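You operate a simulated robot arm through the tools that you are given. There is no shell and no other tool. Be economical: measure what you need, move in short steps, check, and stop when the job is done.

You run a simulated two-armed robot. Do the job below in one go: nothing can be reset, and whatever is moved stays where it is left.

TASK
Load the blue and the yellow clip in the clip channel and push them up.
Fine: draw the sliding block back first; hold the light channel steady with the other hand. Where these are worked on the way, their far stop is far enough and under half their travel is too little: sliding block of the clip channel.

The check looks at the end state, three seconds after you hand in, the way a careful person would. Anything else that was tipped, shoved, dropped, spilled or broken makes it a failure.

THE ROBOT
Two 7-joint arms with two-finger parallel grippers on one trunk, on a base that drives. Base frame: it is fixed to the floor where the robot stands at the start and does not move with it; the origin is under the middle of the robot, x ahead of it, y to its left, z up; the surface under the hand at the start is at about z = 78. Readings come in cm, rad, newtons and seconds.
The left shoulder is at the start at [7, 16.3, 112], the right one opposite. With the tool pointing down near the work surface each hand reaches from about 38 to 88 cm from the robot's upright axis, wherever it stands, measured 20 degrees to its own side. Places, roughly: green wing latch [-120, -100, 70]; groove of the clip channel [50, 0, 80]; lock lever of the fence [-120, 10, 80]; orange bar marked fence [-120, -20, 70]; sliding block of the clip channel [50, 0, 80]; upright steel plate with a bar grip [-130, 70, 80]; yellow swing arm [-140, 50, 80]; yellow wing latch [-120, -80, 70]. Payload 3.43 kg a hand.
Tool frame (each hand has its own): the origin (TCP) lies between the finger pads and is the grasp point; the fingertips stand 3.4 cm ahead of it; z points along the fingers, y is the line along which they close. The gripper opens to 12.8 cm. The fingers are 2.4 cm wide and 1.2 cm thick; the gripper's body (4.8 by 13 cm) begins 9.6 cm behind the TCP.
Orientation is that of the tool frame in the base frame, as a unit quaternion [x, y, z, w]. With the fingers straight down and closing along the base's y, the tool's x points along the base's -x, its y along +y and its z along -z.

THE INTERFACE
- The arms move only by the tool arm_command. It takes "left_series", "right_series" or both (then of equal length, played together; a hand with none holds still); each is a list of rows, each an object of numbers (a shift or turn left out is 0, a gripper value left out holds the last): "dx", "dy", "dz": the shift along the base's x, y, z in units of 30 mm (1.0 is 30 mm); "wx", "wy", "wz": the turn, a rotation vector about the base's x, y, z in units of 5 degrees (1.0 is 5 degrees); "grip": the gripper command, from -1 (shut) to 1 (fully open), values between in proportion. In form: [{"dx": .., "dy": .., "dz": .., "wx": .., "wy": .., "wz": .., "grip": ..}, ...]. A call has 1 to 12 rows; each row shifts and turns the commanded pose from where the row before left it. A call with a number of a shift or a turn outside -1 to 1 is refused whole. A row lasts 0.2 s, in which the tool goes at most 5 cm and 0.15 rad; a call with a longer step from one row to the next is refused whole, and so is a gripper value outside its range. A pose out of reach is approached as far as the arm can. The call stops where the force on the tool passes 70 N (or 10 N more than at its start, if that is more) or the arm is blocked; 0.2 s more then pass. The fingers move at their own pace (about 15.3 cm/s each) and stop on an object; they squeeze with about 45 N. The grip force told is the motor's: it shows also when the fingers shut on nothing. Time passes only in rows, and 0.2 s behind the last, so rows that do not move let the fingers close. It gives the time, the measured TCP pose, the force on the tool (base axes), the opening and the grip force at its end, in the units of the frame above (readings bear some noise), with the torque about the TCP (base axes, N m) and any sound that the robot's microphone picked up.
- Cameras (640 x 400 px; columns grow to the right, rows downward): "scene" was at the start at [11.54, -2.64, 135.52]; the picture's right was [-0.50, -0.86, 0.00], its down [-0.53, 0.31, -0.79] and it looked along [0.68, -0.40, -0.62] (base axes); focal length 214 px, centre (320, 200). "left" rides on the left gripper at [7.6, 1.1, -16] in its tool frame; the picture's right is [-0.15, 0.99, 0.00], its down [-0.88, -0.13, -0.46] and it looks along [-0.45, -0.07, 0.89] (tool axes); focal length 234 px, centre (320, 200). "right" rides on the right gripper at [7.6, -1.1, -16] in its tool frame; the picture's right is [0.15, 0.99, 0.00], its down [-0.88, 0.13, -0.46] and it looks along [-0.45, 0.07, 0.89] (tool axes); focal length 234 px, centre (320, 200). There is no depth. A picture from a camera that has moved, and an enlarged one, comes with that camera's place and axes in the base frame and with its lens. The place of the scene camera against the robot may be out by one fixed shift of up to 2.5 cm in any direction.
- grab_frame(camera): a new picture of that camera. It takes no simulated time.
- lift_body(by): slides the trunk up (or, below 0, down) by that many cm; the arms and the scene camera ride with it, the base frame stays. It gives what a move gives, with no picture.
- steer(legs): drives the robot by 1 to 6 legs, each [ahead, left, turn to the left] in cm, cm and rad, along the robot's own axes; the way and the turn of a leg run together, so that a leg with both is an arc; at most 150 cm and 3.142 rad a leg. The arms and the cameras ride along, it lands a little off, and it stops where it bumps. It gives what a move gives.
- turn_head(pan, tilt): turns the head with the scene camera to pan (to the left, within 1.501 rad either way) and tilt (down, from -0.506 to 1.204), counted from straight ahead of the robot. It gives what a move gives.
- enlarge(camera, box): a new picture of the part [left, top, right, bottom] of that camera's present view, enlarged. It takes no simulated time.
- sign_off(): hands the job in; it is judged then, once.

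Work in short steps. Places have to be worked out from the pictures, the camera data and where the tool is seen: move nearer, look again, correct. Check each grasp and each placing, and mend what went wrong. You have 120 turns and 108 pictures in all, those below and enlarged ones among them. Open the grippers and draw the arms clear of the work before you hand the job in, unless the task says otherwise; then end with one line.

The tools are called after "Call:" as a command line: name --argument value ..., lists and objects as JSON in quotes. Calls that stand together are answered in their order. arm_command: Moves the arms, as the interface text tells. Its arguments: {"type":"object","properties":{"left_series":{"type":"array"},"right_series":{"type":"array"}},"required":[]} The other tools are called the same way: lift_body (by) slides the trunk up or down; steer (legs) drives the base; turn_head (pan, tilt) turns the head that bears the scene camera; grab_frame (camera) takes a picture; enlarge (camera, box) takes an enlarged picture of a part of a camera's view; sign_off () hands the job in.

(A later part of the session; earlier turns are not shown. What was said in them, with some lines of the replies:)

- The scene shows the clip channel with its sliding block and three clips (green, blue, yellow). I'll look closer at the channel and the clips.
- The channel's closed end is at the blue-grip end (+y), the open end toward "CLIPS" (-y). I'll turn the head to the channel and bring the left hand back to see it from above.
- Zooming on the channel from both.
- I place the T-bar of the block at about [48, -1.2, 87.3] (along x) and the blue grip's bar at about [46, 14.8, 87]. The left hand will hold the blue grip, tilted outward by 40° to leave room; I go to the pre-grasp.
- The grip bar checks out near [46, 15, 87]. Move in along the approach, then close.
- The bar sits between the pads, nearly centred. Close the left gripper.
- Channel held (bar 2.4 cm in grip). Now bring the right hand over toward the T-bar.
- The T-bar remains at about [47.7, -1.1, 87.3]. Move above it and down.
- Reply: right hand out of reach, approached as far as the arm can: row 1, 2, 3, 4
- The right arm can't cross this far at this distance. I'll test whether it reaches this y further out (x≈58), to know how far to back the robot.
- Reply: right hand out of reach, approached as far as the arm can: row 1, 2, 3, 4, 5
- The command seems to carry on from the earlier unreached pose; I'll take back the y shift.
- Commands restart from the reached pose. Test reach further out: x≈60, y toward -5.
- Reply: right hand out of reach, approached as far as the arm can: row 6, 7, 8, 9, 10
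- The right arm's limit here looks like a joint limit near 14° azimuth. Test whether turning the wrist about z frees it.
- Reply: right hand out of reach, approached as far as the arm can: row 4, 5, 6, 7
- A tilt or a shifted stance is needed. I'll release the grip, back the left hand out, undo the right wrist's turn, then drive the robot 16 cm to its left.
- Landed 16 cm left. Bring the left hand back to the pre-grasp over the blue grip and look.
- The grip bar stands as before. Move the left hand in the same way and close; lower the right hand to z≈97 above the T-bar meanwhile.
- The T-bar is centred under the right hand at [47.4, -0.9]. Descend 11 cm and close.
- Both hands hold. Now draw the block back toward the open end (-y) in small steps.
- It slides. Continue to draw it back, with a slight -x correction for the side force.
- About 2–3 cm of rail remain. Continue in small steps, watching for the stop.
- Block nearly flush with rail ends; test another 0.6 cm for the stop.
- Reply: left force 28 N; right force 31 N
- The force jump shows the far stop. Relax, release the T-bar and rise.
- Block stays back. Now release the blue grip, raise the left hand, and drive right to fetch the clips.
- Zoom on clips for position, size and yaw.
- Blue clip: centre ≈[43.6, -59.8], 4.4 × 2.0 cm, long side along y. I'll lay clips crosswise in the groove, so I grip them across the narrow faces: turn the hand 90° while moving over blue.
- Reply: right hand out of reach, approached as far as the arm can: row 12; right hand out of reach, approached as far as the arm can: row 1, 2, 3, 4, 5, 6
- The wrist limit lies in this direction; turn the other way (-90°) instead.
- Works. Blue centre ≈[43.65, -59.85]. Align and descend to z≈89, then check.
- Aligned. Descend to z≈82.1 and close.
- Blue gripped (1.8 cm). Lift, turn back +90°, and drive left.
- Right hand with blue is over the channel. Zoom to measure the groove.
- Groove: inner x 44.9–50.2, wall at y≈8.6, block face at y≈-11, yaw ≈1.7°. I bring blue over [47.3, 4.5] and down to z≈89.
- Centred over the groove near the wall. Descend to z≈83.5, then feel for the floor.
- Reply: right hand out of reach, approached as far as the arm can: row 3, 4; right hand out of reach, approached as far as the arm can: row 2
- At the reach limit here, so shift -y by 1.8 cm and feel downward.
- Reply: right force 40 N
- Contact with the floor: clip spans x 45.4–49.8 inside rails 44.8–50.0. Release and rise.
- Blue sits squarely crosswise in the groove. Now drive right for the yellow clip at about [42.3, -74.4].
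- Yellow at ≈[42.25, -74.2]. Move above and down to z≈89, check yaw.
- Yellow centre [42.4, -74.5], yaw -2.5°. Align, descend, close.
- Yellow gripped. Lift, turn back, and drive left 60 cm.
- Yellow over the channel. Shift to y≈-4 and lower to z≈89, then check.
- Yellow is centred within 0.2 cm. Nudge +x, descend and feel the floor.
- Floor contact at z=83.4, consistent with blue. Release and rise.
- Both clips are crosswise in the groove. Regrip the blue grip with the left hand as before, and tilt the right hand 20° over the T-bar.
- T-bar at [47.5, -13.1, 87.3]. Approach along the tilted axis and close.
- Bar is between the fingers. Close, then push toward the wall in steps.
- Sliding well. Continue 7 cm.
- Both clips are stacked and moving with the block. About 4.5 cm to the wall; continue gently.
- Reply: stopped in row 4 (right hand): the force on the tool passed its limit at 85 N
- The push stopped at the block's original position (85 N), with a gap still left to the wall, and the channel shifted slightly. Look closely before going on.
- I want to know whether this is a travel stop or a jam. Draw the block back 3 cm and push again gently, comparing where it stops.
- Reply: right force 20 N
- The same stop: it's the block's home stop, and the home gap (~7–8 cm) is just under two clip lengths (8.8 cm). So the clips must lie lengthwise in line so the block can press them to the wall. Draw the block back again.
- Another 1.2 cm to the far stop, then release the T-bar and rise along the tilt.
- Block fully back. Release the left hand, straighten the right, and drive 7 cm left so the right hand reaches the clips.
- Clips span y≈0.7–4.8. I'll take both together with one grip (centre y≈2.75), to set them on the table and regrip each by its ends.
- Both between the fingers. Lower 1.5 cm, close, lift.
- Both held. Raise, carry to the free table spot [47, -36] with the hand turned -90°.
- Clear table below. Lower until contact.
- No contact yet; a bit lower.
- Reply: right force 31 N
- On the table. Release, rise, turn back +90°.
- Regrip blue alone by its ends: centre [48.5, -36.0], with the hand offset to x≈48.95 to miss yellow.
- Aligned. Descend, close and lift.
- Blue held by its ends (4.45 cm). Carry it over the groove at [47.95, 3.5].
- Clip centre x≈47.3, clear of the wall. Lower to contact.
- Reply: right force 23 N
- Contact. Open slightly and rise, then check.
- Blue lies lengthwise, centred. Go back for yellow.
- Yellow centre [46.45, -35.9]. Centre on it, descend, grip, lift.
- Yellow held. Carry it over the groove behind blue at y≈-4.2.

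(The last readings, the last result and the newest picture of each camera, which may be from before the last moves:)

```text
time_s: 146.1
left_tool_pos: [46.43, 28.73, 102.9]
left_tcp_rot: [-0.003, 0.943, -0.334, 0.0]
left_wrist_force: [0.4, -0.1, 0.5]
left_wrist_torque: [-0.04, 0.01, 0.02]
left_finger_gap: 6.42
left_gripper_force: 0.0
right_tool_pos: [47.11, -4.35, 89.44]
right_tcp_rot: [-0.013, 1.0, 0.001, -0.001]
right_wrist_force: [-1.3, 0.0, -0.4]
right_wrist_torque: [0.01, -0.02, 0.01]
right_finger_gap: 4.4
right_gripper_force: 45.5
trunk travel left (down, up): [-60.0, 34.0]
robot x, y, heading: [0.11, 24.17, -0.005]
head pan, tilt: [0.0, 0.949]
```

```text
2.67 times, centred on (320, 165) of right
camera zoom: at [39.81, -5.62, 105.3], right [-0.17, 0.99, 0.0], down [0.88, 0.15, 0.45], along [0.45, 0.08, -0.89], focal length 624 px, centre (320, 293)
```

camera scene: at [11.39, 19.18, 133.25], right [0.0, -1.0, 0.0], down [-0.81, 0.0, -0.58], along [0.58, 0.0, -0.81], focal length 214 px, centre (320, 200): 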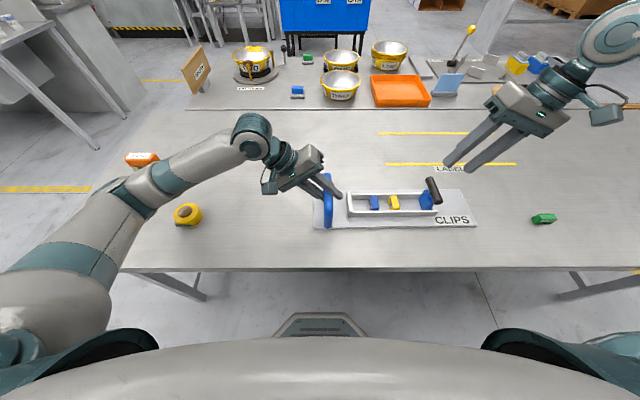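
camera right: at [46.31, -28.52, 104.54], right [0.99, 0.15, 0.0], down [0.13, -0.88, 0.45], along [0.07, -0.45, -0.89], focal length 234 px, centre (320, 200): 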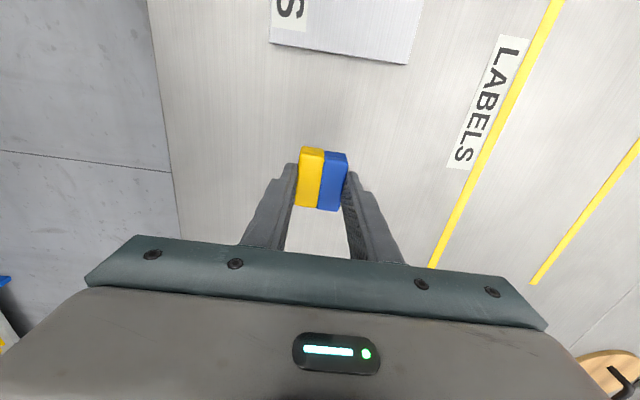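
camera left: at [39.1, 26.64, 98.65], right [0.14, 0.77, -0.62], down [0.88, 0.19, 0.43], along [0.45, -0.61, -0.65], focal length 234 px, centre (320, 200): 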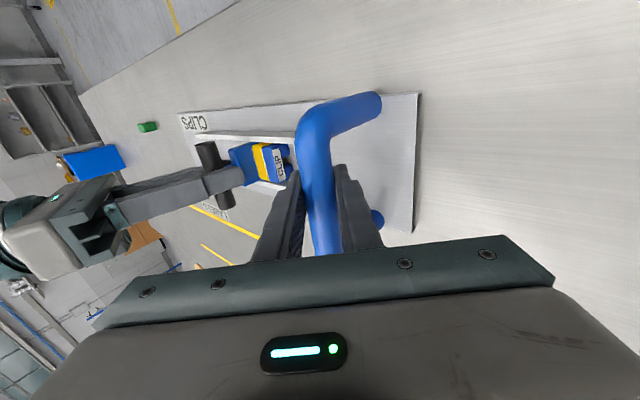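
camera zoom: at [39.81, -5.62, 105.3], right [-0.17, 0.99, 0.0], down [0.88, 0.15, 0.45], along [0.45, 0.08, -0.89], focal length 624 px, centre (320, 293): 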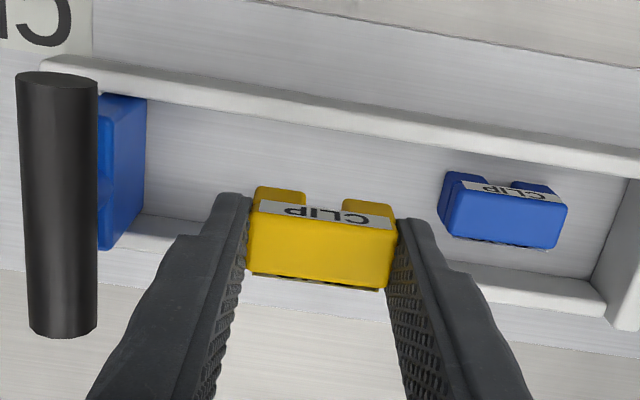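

Clear of blue. Lower to contact, release, rise.

Call:
arm_command --right_series '[{"dz": -0.7, "dx": 0.03}, {"dz": -0.7}, {"dz": -0.4}, {"dz": -0.1}, {"dz": -0.06}, {"dz": -0.05}, {"dz": -0.04}]'

```text
time_s: 147.7
left_tool_pos: [46.35, 28.76, 103.01]
left_tcp_rot: [-0.004, 0.943, -0.334, -0.001]
left_wrist_force: [0.3, 1.0, -0.9]
left_wrist_torque: [0.02, 0.01, -0.02]
left_finger_gap: 6.4
left_gripper_force: 0.0
right_tool_pos: [47.37, -4.39, 83.3]
right_tcp_rot: [-0.013, 1.0, 0.0, 0.0]
right_wrist_force: [0.0, -0.2, 1.0]
right_wrist_torque: [-0.06, 0.0, 0.02]
right_finger_gap: 4.43
right_gripper_force: 45.2
trunk travel left (down, up): [-60.0, 34.0]
robot x, y, heading: [0.16, 24.46, 0.001]
head pan, tilt: [0.0, 0.949]
```

Barely touching; release here and rise, then check.

Call:
arm_command --right_series '[{"grip": -0.12}, {"grip": -0.12}, {"dz": 0.4}, {"dz": 1}, {"dz": 1}, {"dz": 1}, {"dz": 1}, {"dz": 0.6}]'

Call:
enlarge --camera "right" --box '[200, 70, 440, 220]'

```text
time_s: 149.5
left_tool_pos: [46.4, 28.81, 102.88]
left_tcp_rot: [-0.004, 0.942, -0.334, 0.0]
left_wrist_force: [0.4, -0.6, -1.1]
left_wrist_torque: [-0.01, 0.02, 0.01]
left_finger_gap: 6.38
left_gripper_force: 0.0
right_tool_pos: [47.19, -4.27, 98.32]
right_tcp_rot: [-0.013, 1.0, 0.001, -0.002]
right_wrist_force: [0.9, -0.8, 0.0]
right_wrist_torque: [0.02, 0.0, 0.0]
right_finger_gap: 5.6
right_gripper_force: 0.1
trunk travel left (down, up): [-60.0, 34.0]
robot x, y, heading: [-0.37, 24.52, -0.004]
head pan, tilt: [0.0, 0.949]
```

```text
2.67 times, centred on (320, 145) of right
camera zoom: at [39.87, -5.71, 114.22], right [-0.17, 0.98, 0.0], down [0.88, 0.15, 0.45], along [0.45, 0.08, -0.89], focal length 624 px, centre (320, 347)
```

zoom: 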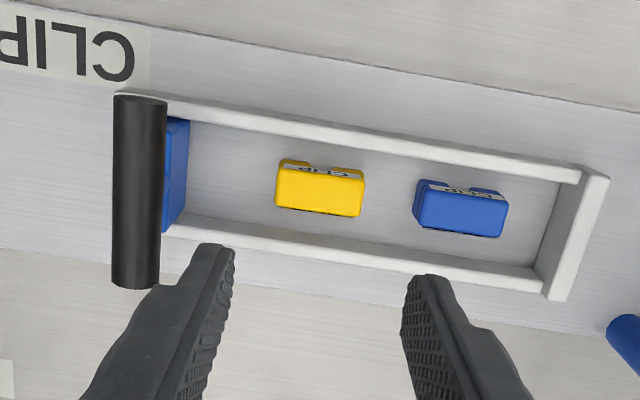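

Both clips lie in line in the groove, ahead of the block. Drive back 7 cm right, regrip the blue grip, and tilt the right hand over the T-bar.

Call:
steer --legs '[[0, -7, 0.002]]'

Call:
arm_command --left_series '[{"dz": -1}, {"dz": -1}, {"dz": -1}, {"dy": -0.5, "dz": -0.6}, {"dy": -0.5, "dz": -0.6}, {"dy": -0.5, "dz": -0.6}, {"dy": -0.5, "dz": -0.6}, {}]' --right_series '[{"wx": 1, "dy": -0.5, "dz": 0.1, "grip": -0.2}, {"wx": 1, "dy": -0.5, "dz": 0.1}, {"wx": 1, "dy": -0.5}, {"wx": 0.9, "wz": -0.2, "dy": -0.47, "dx": 0.13}, {}, {}, {}, {}]'

Call:
grab_frame --camera "left"

Call:
grab_frame --camera "right"

```text
time_s: 150.6
left_tool_pos: [46.29, 21.83, 102.98]
left_tcp_rot: [-0.005, 0.942, -0.334, -0.001]
left_wrist_force: [-0.2, 0.3, 0.4]
left_wrist_torque: [0.0, -0.02, 0.01]
left_finger_gap: 6.41
left_gripper_force: 0.2
right_tool_pos: [47.32, -11.1, 98.23]
right_tcp_rot: [-0.015, 1.0, 0.001, -0.001]
right_wrist_force: [-0.1, -0.6, -0.2]
right_wrist_torque: [0.04, 0.04, 0.0]
right_finger_gap: 5.66
right_gripper_force: 0.1
trunk travel left (down, up): [-60.0, 34.0]
robot x, y, heading: [-0.14, 17.35, 0.002]
head pan, tilt: [0.0, 0.949]
```

```text
time_s: 152.3
left_tool_pos: [46.45, 15.81, 86.85]
left_tcp_rot: [-0.005, 0.942, -0.335, 0.001]
left_wrist_force: [-0.4, -0.3, 0.2]
left_wrist_torque: [0.0, 0.0, 0.02]
left_finger_gap: 6.41
left_gripper_force: 0.0
right_tool_pos: [47.83, -16.88, 98.94]
right_tcp_rot: [-0.005, 0.985, 0.17, 0.003]
right_wrist_force: [-0.3, -0.2, -0.9]
right_wrist_torque: [-0.02, -0.01, -0.03]
right_finger_gap: 5.11
right_gripper_force: 0.0
trunk travel left (down, up): [-60.0, 34.0]
robot x, y, heading: [-0.29, 17.01, 0.002]
head pan, tilt: [0.0, 0.949]
```

```text
22 pictures are left
camera left: at [39.02, 26.7, 98.65], right [0.14, 0.77, -0.62], down [0.88, 0.19, 0.43], along [0.45, -0.61, -0.65], focal length 234 px, centre (320, 200)
```

left: 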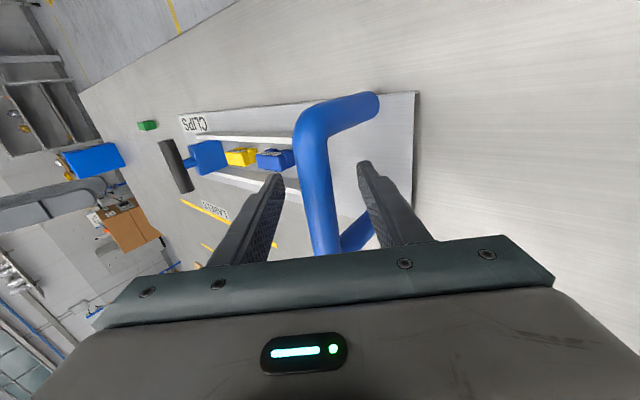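

```text
21 pictures are left
camera right: at [40.26, -23.56, 113.45], right [-0.16, 0.93, 0.33], down [0.88, -0.02, 0.48], along [0.45, 0.37, -0.81], focal length 234 px, centre (320, 200)
```

right: 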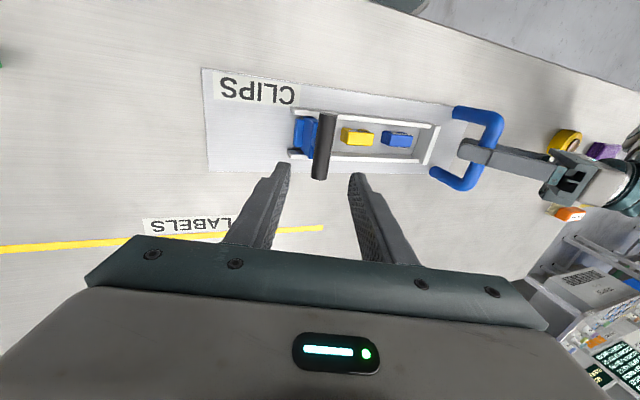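

T-bar at y≈-12.4. Close the left hand; move the right in along its axis and close.

Call:
arm_command --left_series '[{"grip": -0.4}, {"grip": -1}, {"grip": -1}, {"grip": -1}, {}, {}, {}, {}, {}]' --right_series '[{"dy": 0.1, "dx": -0.1}, {"dy": 0.35, "dz": -0.96}, {"dy": 0.35, "dz": -0.96}, {"dy": 0.35, "dz": -0.96}, {"dy": 0.35, "dz": -0.96}, {"grip": -0.5}, {"grip": -1}, {"grip": -1}, {"grip": -1}]'

Call:
enlarge --camera "scene" --box '[300, 130, 500, 250]'

```text
time_s: 154.3
left_tool_pos: [46.41, 15.83, 86.96]
left_tcp_rot: [-0.004, 0.942, -0.335, 0.0]
left_wrist_force: [-1.1, 4.3, 14.8]
left_wrist_torque: [-0.02, 0.32, -0.14]
left_finger_gap: 2.35
left_gripper_force: 45.2
right_tool_pos: [47.44, -12.72, 87.51]
right_tcp_rot: [-0.005, 0.985, 0.17, 0.003]
right_wrist_force: [1.3, -6.2, -1.2]
right_wrist_torque: [-1.62, -0.35, 0.09]
right_finger_gap: 2.76
right_gripper_force: 45.2
trunk travel left (down, up): [-60.0, 34.0]
robot x, y, heading: [0.03, 17.2, 0.006]
head pan, tilt: [0.0, 0.949]
```

```text
3.20 times, centred on (400, 190) of scene
camera zoom: at [11.31, 19.13, 133.27], right [0.0, -1.0, 0.0], down [-0.81, 0.0, -0.58], along [0.58, 0.0, -0.81], focal length 686 px, centre (64, 232)
```

zoom: 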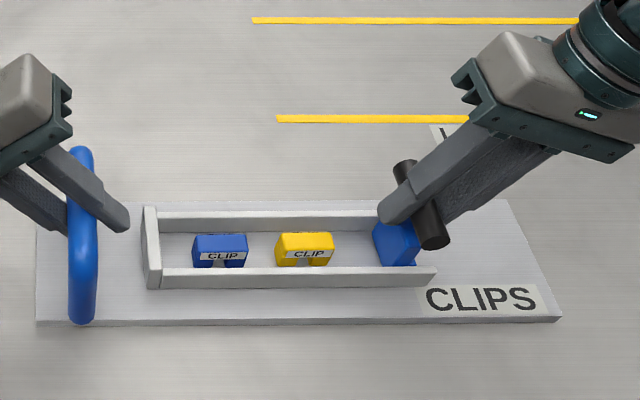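

Both held. Push forward 8 cm.

Call:
arm_command --right_series '[{"dy": 0.3, "dx": -0.01}, {"dy": 0.3, "dx": -0.01}, {"dy": 0.3, "dx": -0.01}, {"dy": 0.3, "dx": -0.01}, {"dy": 0.3, "dx": -0.01}, {"dy": 0.3, "dx": -0.01}, {"dy": 0.3, "dx": -0.01}, {"dy": 0.3, "dx": -0.01}, {"dy": 0.3, "dx": -0.01}]'

Call:
enlarge --camera "scene" --box '[300, 130, 500, 250]'

```text
time_s: 156.3
left_tool_pos: [46.44, 15.97, 87.0]
left_tcp_rot: [-0.005, 0.942, -0.334, 0.0]
left_wrist_force: [-5.4, 1.6, 13.8]
left_wrist_torque: [-0.06, 0.45, -0.85]
left_finger_gap: 2.33
left_gripper_force: 44.9
right_tool_pos: [47.22, -4.5, 87.53]
right_tcp_rot: [-0.006, 0.985, 0.171, 0.006]
right_wrist_force: [19.4, -7.0, 18.1]
right_wrist_torque: [-1.46, 0.26, -0.38]
right_finger_gap: 2.78
right_gripper_force: 45.6
trunk travel left (down, up): [-60.0, 34.0]
robot x, y, heading: [0.2, 17.42, 0.002]
head pan, tilt: [0.0, 0.949]
```

```text
3.20 times, centred on (400, 190) of scene
camera zoom: at [11.29, 19.2, 133.29], right [0.0, -1.0, 0.0], down [-0.81, 0.0, -0.58], along [0.58, 0.0, -0.81], focal length 686 px, centre (64, 232)
```

zoom: 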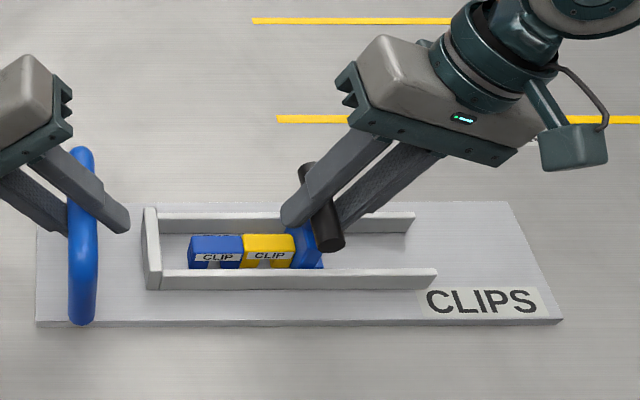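

In line and in contact; about 2.5 cm to the wall. Push gently on with +x relief.

Call:
arm_command --right_series '[{"dy": 0.2, "dx": 0.06}, {"dy": 0.2, "dx": 0.04}, {"dy": 0.2}, {"dy": 0.1}]'

Call:
enlarge --camera "scene" --box '[335, 180, 425, 230]'

```text
time_s: 157.3
left_tool_pos: [46.37, 15.82, 86.86]
left_tcp_rot: [-0.005, 0.942, -0.335, 0.002]
left_wrist_force: [8.2, -3.6, -0.3]
left_wrist_torque: [-0.09, 0.31, -0.47]
left_finger_gap: 2.31
left_gripper_force: 45.4
right_tool_pos: [47.33, -2.29, 87.61]
right_tcp_rot: [-0.006, 0.985, 0.17, 0.002]
right_wrist_force: [-8.4, -6.7, 29.3]
right_wrist_torque: [-1.39, 0.14, -0.09]
right_finger_gap: 2.77
right_gripper_force: 44.8
trunk travel left (down, up): [-60.0, 34.0]
robot x, y, heading: [0.04, 17.6, 0.008]
head pan, tilt: [0.0, 0.949]
```

```text
7.11 times, centred on (380, 205) of scene
camera zoom: at [11.11, 19.15, 133.29], right [0.0, -1.0, 0.0], down [-0.81, 0.0, -0.58], along [0.58, 0.0, -0.81], focal length 1525 px, centre (-107, 164)
```

zoom: 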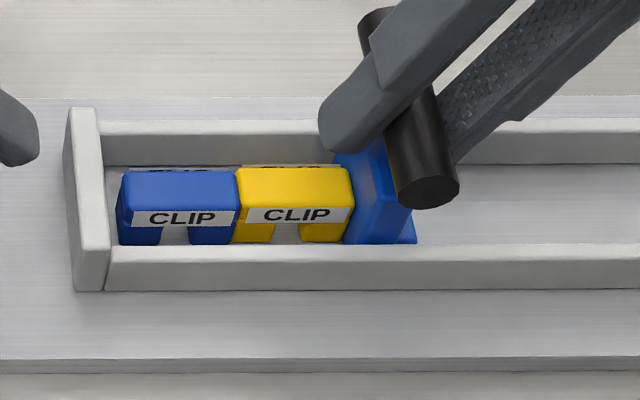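

About 0.5 cm left. Nudge in fine steps, relieving the vertical load.

Call:
arm_command --right_series '[{"dy": 0.07, "dz": 0.04}, {"dy": 0.07, "dz": 0.03}, {"dy": 0.06}]'

Call:
enlarge --camera "scene" --box '[335, 180, 425, 230]'

```text
time_s: 158.2
left_tool_pos: [46.34, 15.86, 87.03]
left_tcp_rot: [-0.005, 0.942, -0.334, 0.002]
left_wrist_force: [5.8, 4.9, 6.3]
left_wrist_torque: [0.07, -0.88, 0.79]
left_finger_gap: 2.34
left_gripper_force: 45.3
right_tool_pos: [47.29, -1.83, 87.49]
right_tcp_rot: [-0.005, 0.985, 0.17, 0.001]
right_wrist_force: [-10.5, -7.5, 0.1]
right_wrist_torque: [-1.54, 0.36, 0.06]
right_finger_gap: 2.75
right_gripper_force: 44.9
trunk travel left (down, up): [-60.0, 34.0]
robot x, y, heading: [-0.15, 17.66, 0.006]
head pan, tilt: [0.0, 0.949]
```

```text
7.11 times, centred on (380, 205) of scene
camera zoom: at [11.22, 19.18, 133.25], right [0.0, -1.0, 0.0], down [-0.81, 0.0, -0.58], along [0.58, 0.0, -0.81], focal length 1525 px, centre (-107, 164)
```

zoom: 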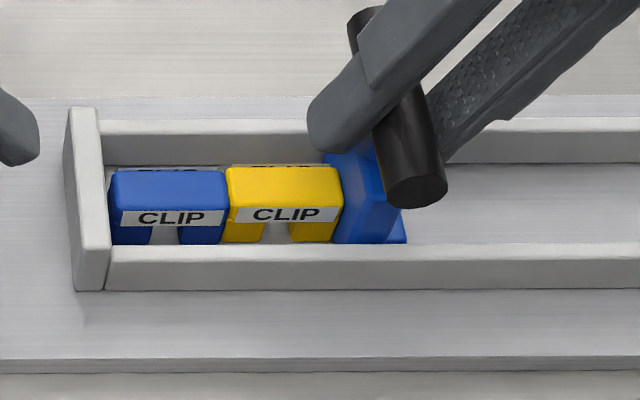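

Almost at the wall. Nudge until the force rises.

Call:
arm_command --right_series '[{"dy": 0.05}, {"dy": 0.05}]'

Call:
enlarge --camera "scene" --box '[335, 180, 425, 230]'

```text
time_s: 158.8
left_tool_pos: [46.56, 15.82, 86.96]
left_tcp_rot: [-0.005, 0.942, -0.334, 0.001]
left_wrist_force: [6.2, 7.7, 12.8]
left_wrist_torque: [0.09, -0.69, 1.08]
left_finger_gap: 2.33
left_gripper_force: 44.8
right_tool_pos: [47.36, -1.4, 87.47]
right_tcp_rot: [-0.006, 0.985, 0.17, 0.001]
right_wrist_force: [-8.7, -6.2, -8.9]
right_wrist_torque: [-1.61, 0.43, 0.45]
right_finger_gap: 2.76
right_gripper_force: 45.1
trunk travel left (down, up): [-60.0, 34.0]
robot x, y, heading: [0.22, 17.72, 0.004]
head pan, tilt: [0.0, 0.949]
```

```text
7.11 times, centred on (380, 205) of scene
camera zoom: at [11.34, 19.18, 133.25], right [0.0, -1.0, 0.0], down [-0.81, 0.0, -0.58], along [0.58, 0.0, -0.81], focal length 1525 px, centre (-107, 164)
```

zoom: 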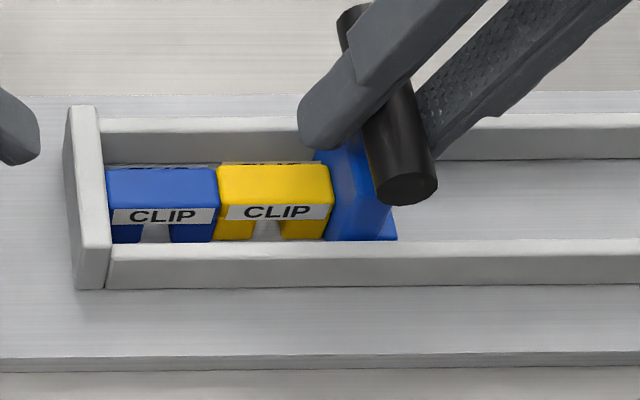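

Nearly flush; one or two more nudges until resistance.

Call:
arm_command --right_series '[{"dy": 0.05}, {"dy": 0.04}]'

Call:
enlarge --camera "scene" --box '[335, 180, 425, 230]'

```text
time_s: 159.3
left_tool_pos: [46.44, 15.81, 86.87]
left_tcp_rot: [-0.005, 0.943, -0.334, 0.0]
left_wrist_force: [8.3, 19.8, 18.2]
left_wrist_torque: [0.04, -0.42, 0.75]
left_finger_gap: 2.37
left_gripper_force: 45.4
right_tool_pos: [47.43, -1.3, 87.57]
right_tcp_rot: [-0.005, 0.986, 0.169, 0.002]
right_wrist_force: [-6.3, -23.7, -5.7]
right_wrist_torque: [-1.85, -0.01, 0.35]
right_finger_gap: 2.75
right_gripper_force: 44.9
trunk travel left (down, up): [-60.0, 34.0]
robot x, y, heading: [-0.26, 17.67, 0.005]
head pan, tilt: [0.0, 0.949]
```

```text
7.11 times, centred on (380, 205) of scene
camera zoom: at [11.33, 19.11, 133.28], right [0.0, -1.0, 0.0], down [-0.81, 0.0, -0.58], along [0.58, 0.0, -0.81], focal length 1525 px, centre (-107, 164)
```

zoom: 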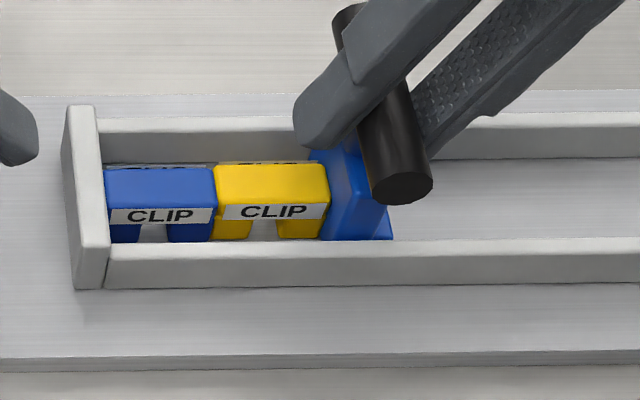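

Force rose to 24 N short of the home stop: clips are pressed between block and wall. Release the T-bar without pulling back, rise, then release the blue grip and back out.

Call:
arm_command --right_series '[{"grip": -0.2}, {"grip": -0.2}, {"dy": -0.35, "dz": 0.96}, {"dy": -0.35, "dz": 0.96}, {"dy": -0.35, "dz": 0.96}, {"dy": -0.35, "dz": 0.96}, {"dz": 0.5}]'

Call:
arm_command --left_series '[{"grip": -0.3}, {"grip": 0}, {"grip": 0}, {"dy": 0.5, "dz": 0.6}, {"dy": 0.5, "dz": 0.6}, {"dy": 0.5, "dz": 0.6}, {"dy": 0.5, "dz": 0.6}, {"dz": 1}, {"dz": 1}]' --right_series '[{}, {}, {}, {"dy": -0.5}, {"dy": -0.5}, {"dy": -0.5}, {"dy": -0.5}, {"dy": -0.5}, {}]'

Call:
enlarge --camera "scene" --box '[335, 180, 425, 230]'

Call:
grab_frame --camera "scene"

Call:
enlarge --camera "right" --box '[280, 70, 480, 200]'

```text
time_s: 160.9
left_tool_pos: [46.46, 15.89, 86.96]
left_tcp_rot: [-0.005, 0.942, -0.334, 0.0]
left_wrist_force: [-4.5, -1.9, 9.1]
left_wrist_torque: [-0.05, 0.35, -0.02]
left_finger_gap: 2.36
left_gripper_force: 45.1
right_tool_pos: [47.25, -5.44, 100.82]
right_tcp_rot: [-0.006, 0.985, 0.17, 0.003]
right_wrist_force: [0.1, 0.6, 0.1]
right_wrist_torque: [0.02, 0.03, 0.0]
right_finger_gap: 5.13
right_gripper_force: 0.0
trunk travel left (down, up): [-60.0, 34.0]
robot x, y, heading: [-0.17, 17.6, 0.004]
head pan, tilt: [0.0, 0.949]
```

```text
time_s: 162.9
left_tool_pos: [46.34, 22.06, 100.1]
left_tcp_rot: [-0.006, 0.942, -0.335, 0.001]
left_wrist_force: [-0.5, -0.6, 0.6]
left_wrist_torque: [-0.01, 0.0, -0.01]
left_finger_gap: 6.39
left_gripper_force: 0.0
right_tool_pos: [47.41, -12.85, 100.68]
right_tcp_rot: [-0.006, 0.985, 0.17, 0.003]
right_wrist_force: [0.7, -0.3, -0.6]
right_wrist_torque: [-0.02, 0.01, 0.01]
right_finger_gap: 5.13
right_gripper_force: 0.0
trunk travel left (down, up): [-60.0, 34.0]
robot x, y, heading: [0.02, 17.58, 0.005]
head pan, tilt: [0.0, 0.949]
```

```text
7.11 times, centred on (380, 205) of scene
camera zoom: at [11.34, 19.19, 133.26], right [0.0, -1.0, 0.0], down [-0.81, 0.0, -0.58], along [0.58, 0.0, -0.81], focal length 1525 px, centre (-107, 164)
```

zoom: 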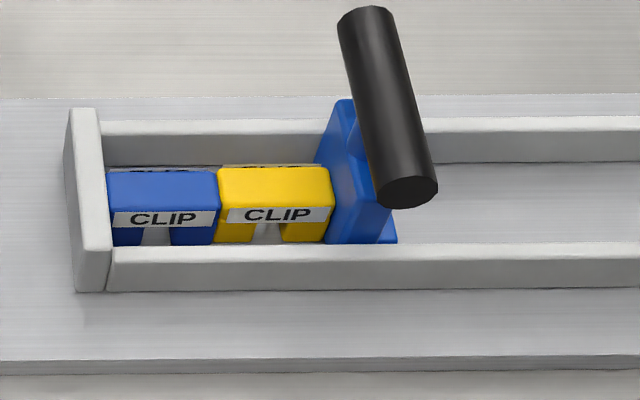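

```text
13 pictures are left
camera scene: at [11.34, 19.19, 133.26], right [0.0, -1.0, 0.0], down [-0.81, 0.0, -0.58], along [0.58, 0.0, -0.81], focal length 214 px, centre (320, 200)
```

scene: 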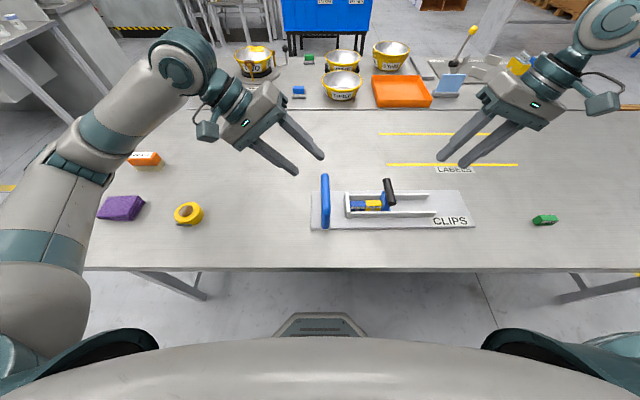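

```text
3.08 times, centred on (380, 135) of right
camera zoom: at [39.89, -19.32, 115.17], right [-0.16, 0.93, 0.33], down [0.88, -0.02, 0.48], along [0.45, 0.37, -0.81], focal length 720 px, centre (135, 400)
```

zoom: 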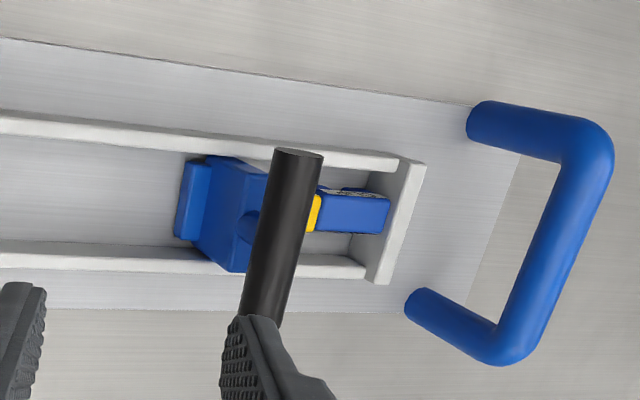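

Clips are flush with the wall, touching each other and the block. Open the grippers and draw the arms well clear.

Call:
arm_command --left_series '[{"dz": 0.8, "grip": 0.5}, {"dy": 0.8, "dz": 0.5, "grip": 1}, {"dy": 0.8}, {"dy": 0.8}, {}]' --right_series '[{"dz": 0.8, "grip": 0.5}, {"dy": -0.8, "dz": 0.5, "grip": 1}, {"dy": -0.8}, {"dy": -0.8}, {}]'

Call:
enlarge --camera "scene" --box '[300, 150, 480, 250]'

```text
time_s: 164.2
left_tool_pos: [46.28, 29.08, 103.81]
left_tcp_rot: [-0.004, 0.942, -0.335, 0.0]
left_wrist_force: [1.0, -0.6, -0.5]
left_wrist_torque: [0.02, 0.0, 0.0]
left_finger_gap: 12.81
left_gripper_force: 0.0
right_tool_pos: [47.63, -20.27, 104.4]
right_tcp_rot: [-0.006, 0.985, 0.17, 0.002]
right_wrist_force: [0.9, 0.2, -0.5]
right_wrist_torque: [0.01, -0.02, -0.01]
right_finger_gap: 12.81
right_gripper_force: 0.1
trunk travel left (down, up): [-60.0, 34.0]
robot x, y, heading: [0.02, 17.27, -0.001]
head pan, tilt: [0.0, 0.949]
```

```text
3.56 times, centred on (390, 200) of scene
camera zoom: at [11.41, 19.16, 133.25], right [0.0, -1.0, 0.0], down [-0.81, 0.0, -0.58], along [0.58, 0.0, -0.81], focal length 763 px, centre (71, 200)
```

zoom: 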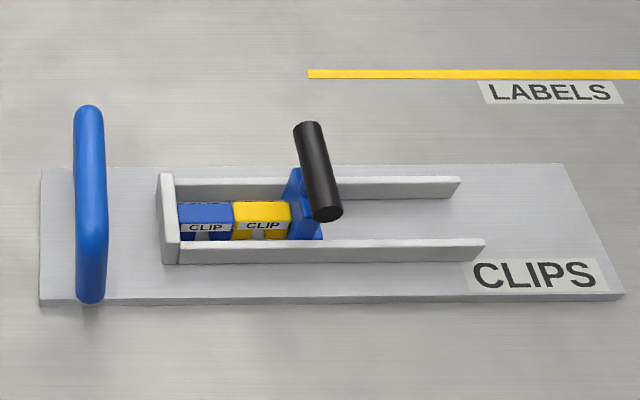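

All is in place, arms are clear; handing in.

Call:
sign_off

```text
The job is handed in.
```

The blue and yellow clips lie end to end in the groove, pushed up against its end wall with the sliding block behind them; the block had first been drawn back to its far stop. The left hand held the channel while the block was worked, though it slid about 0.5 cm during a first push with the clips lying crosswise, which I redid lengthwise.
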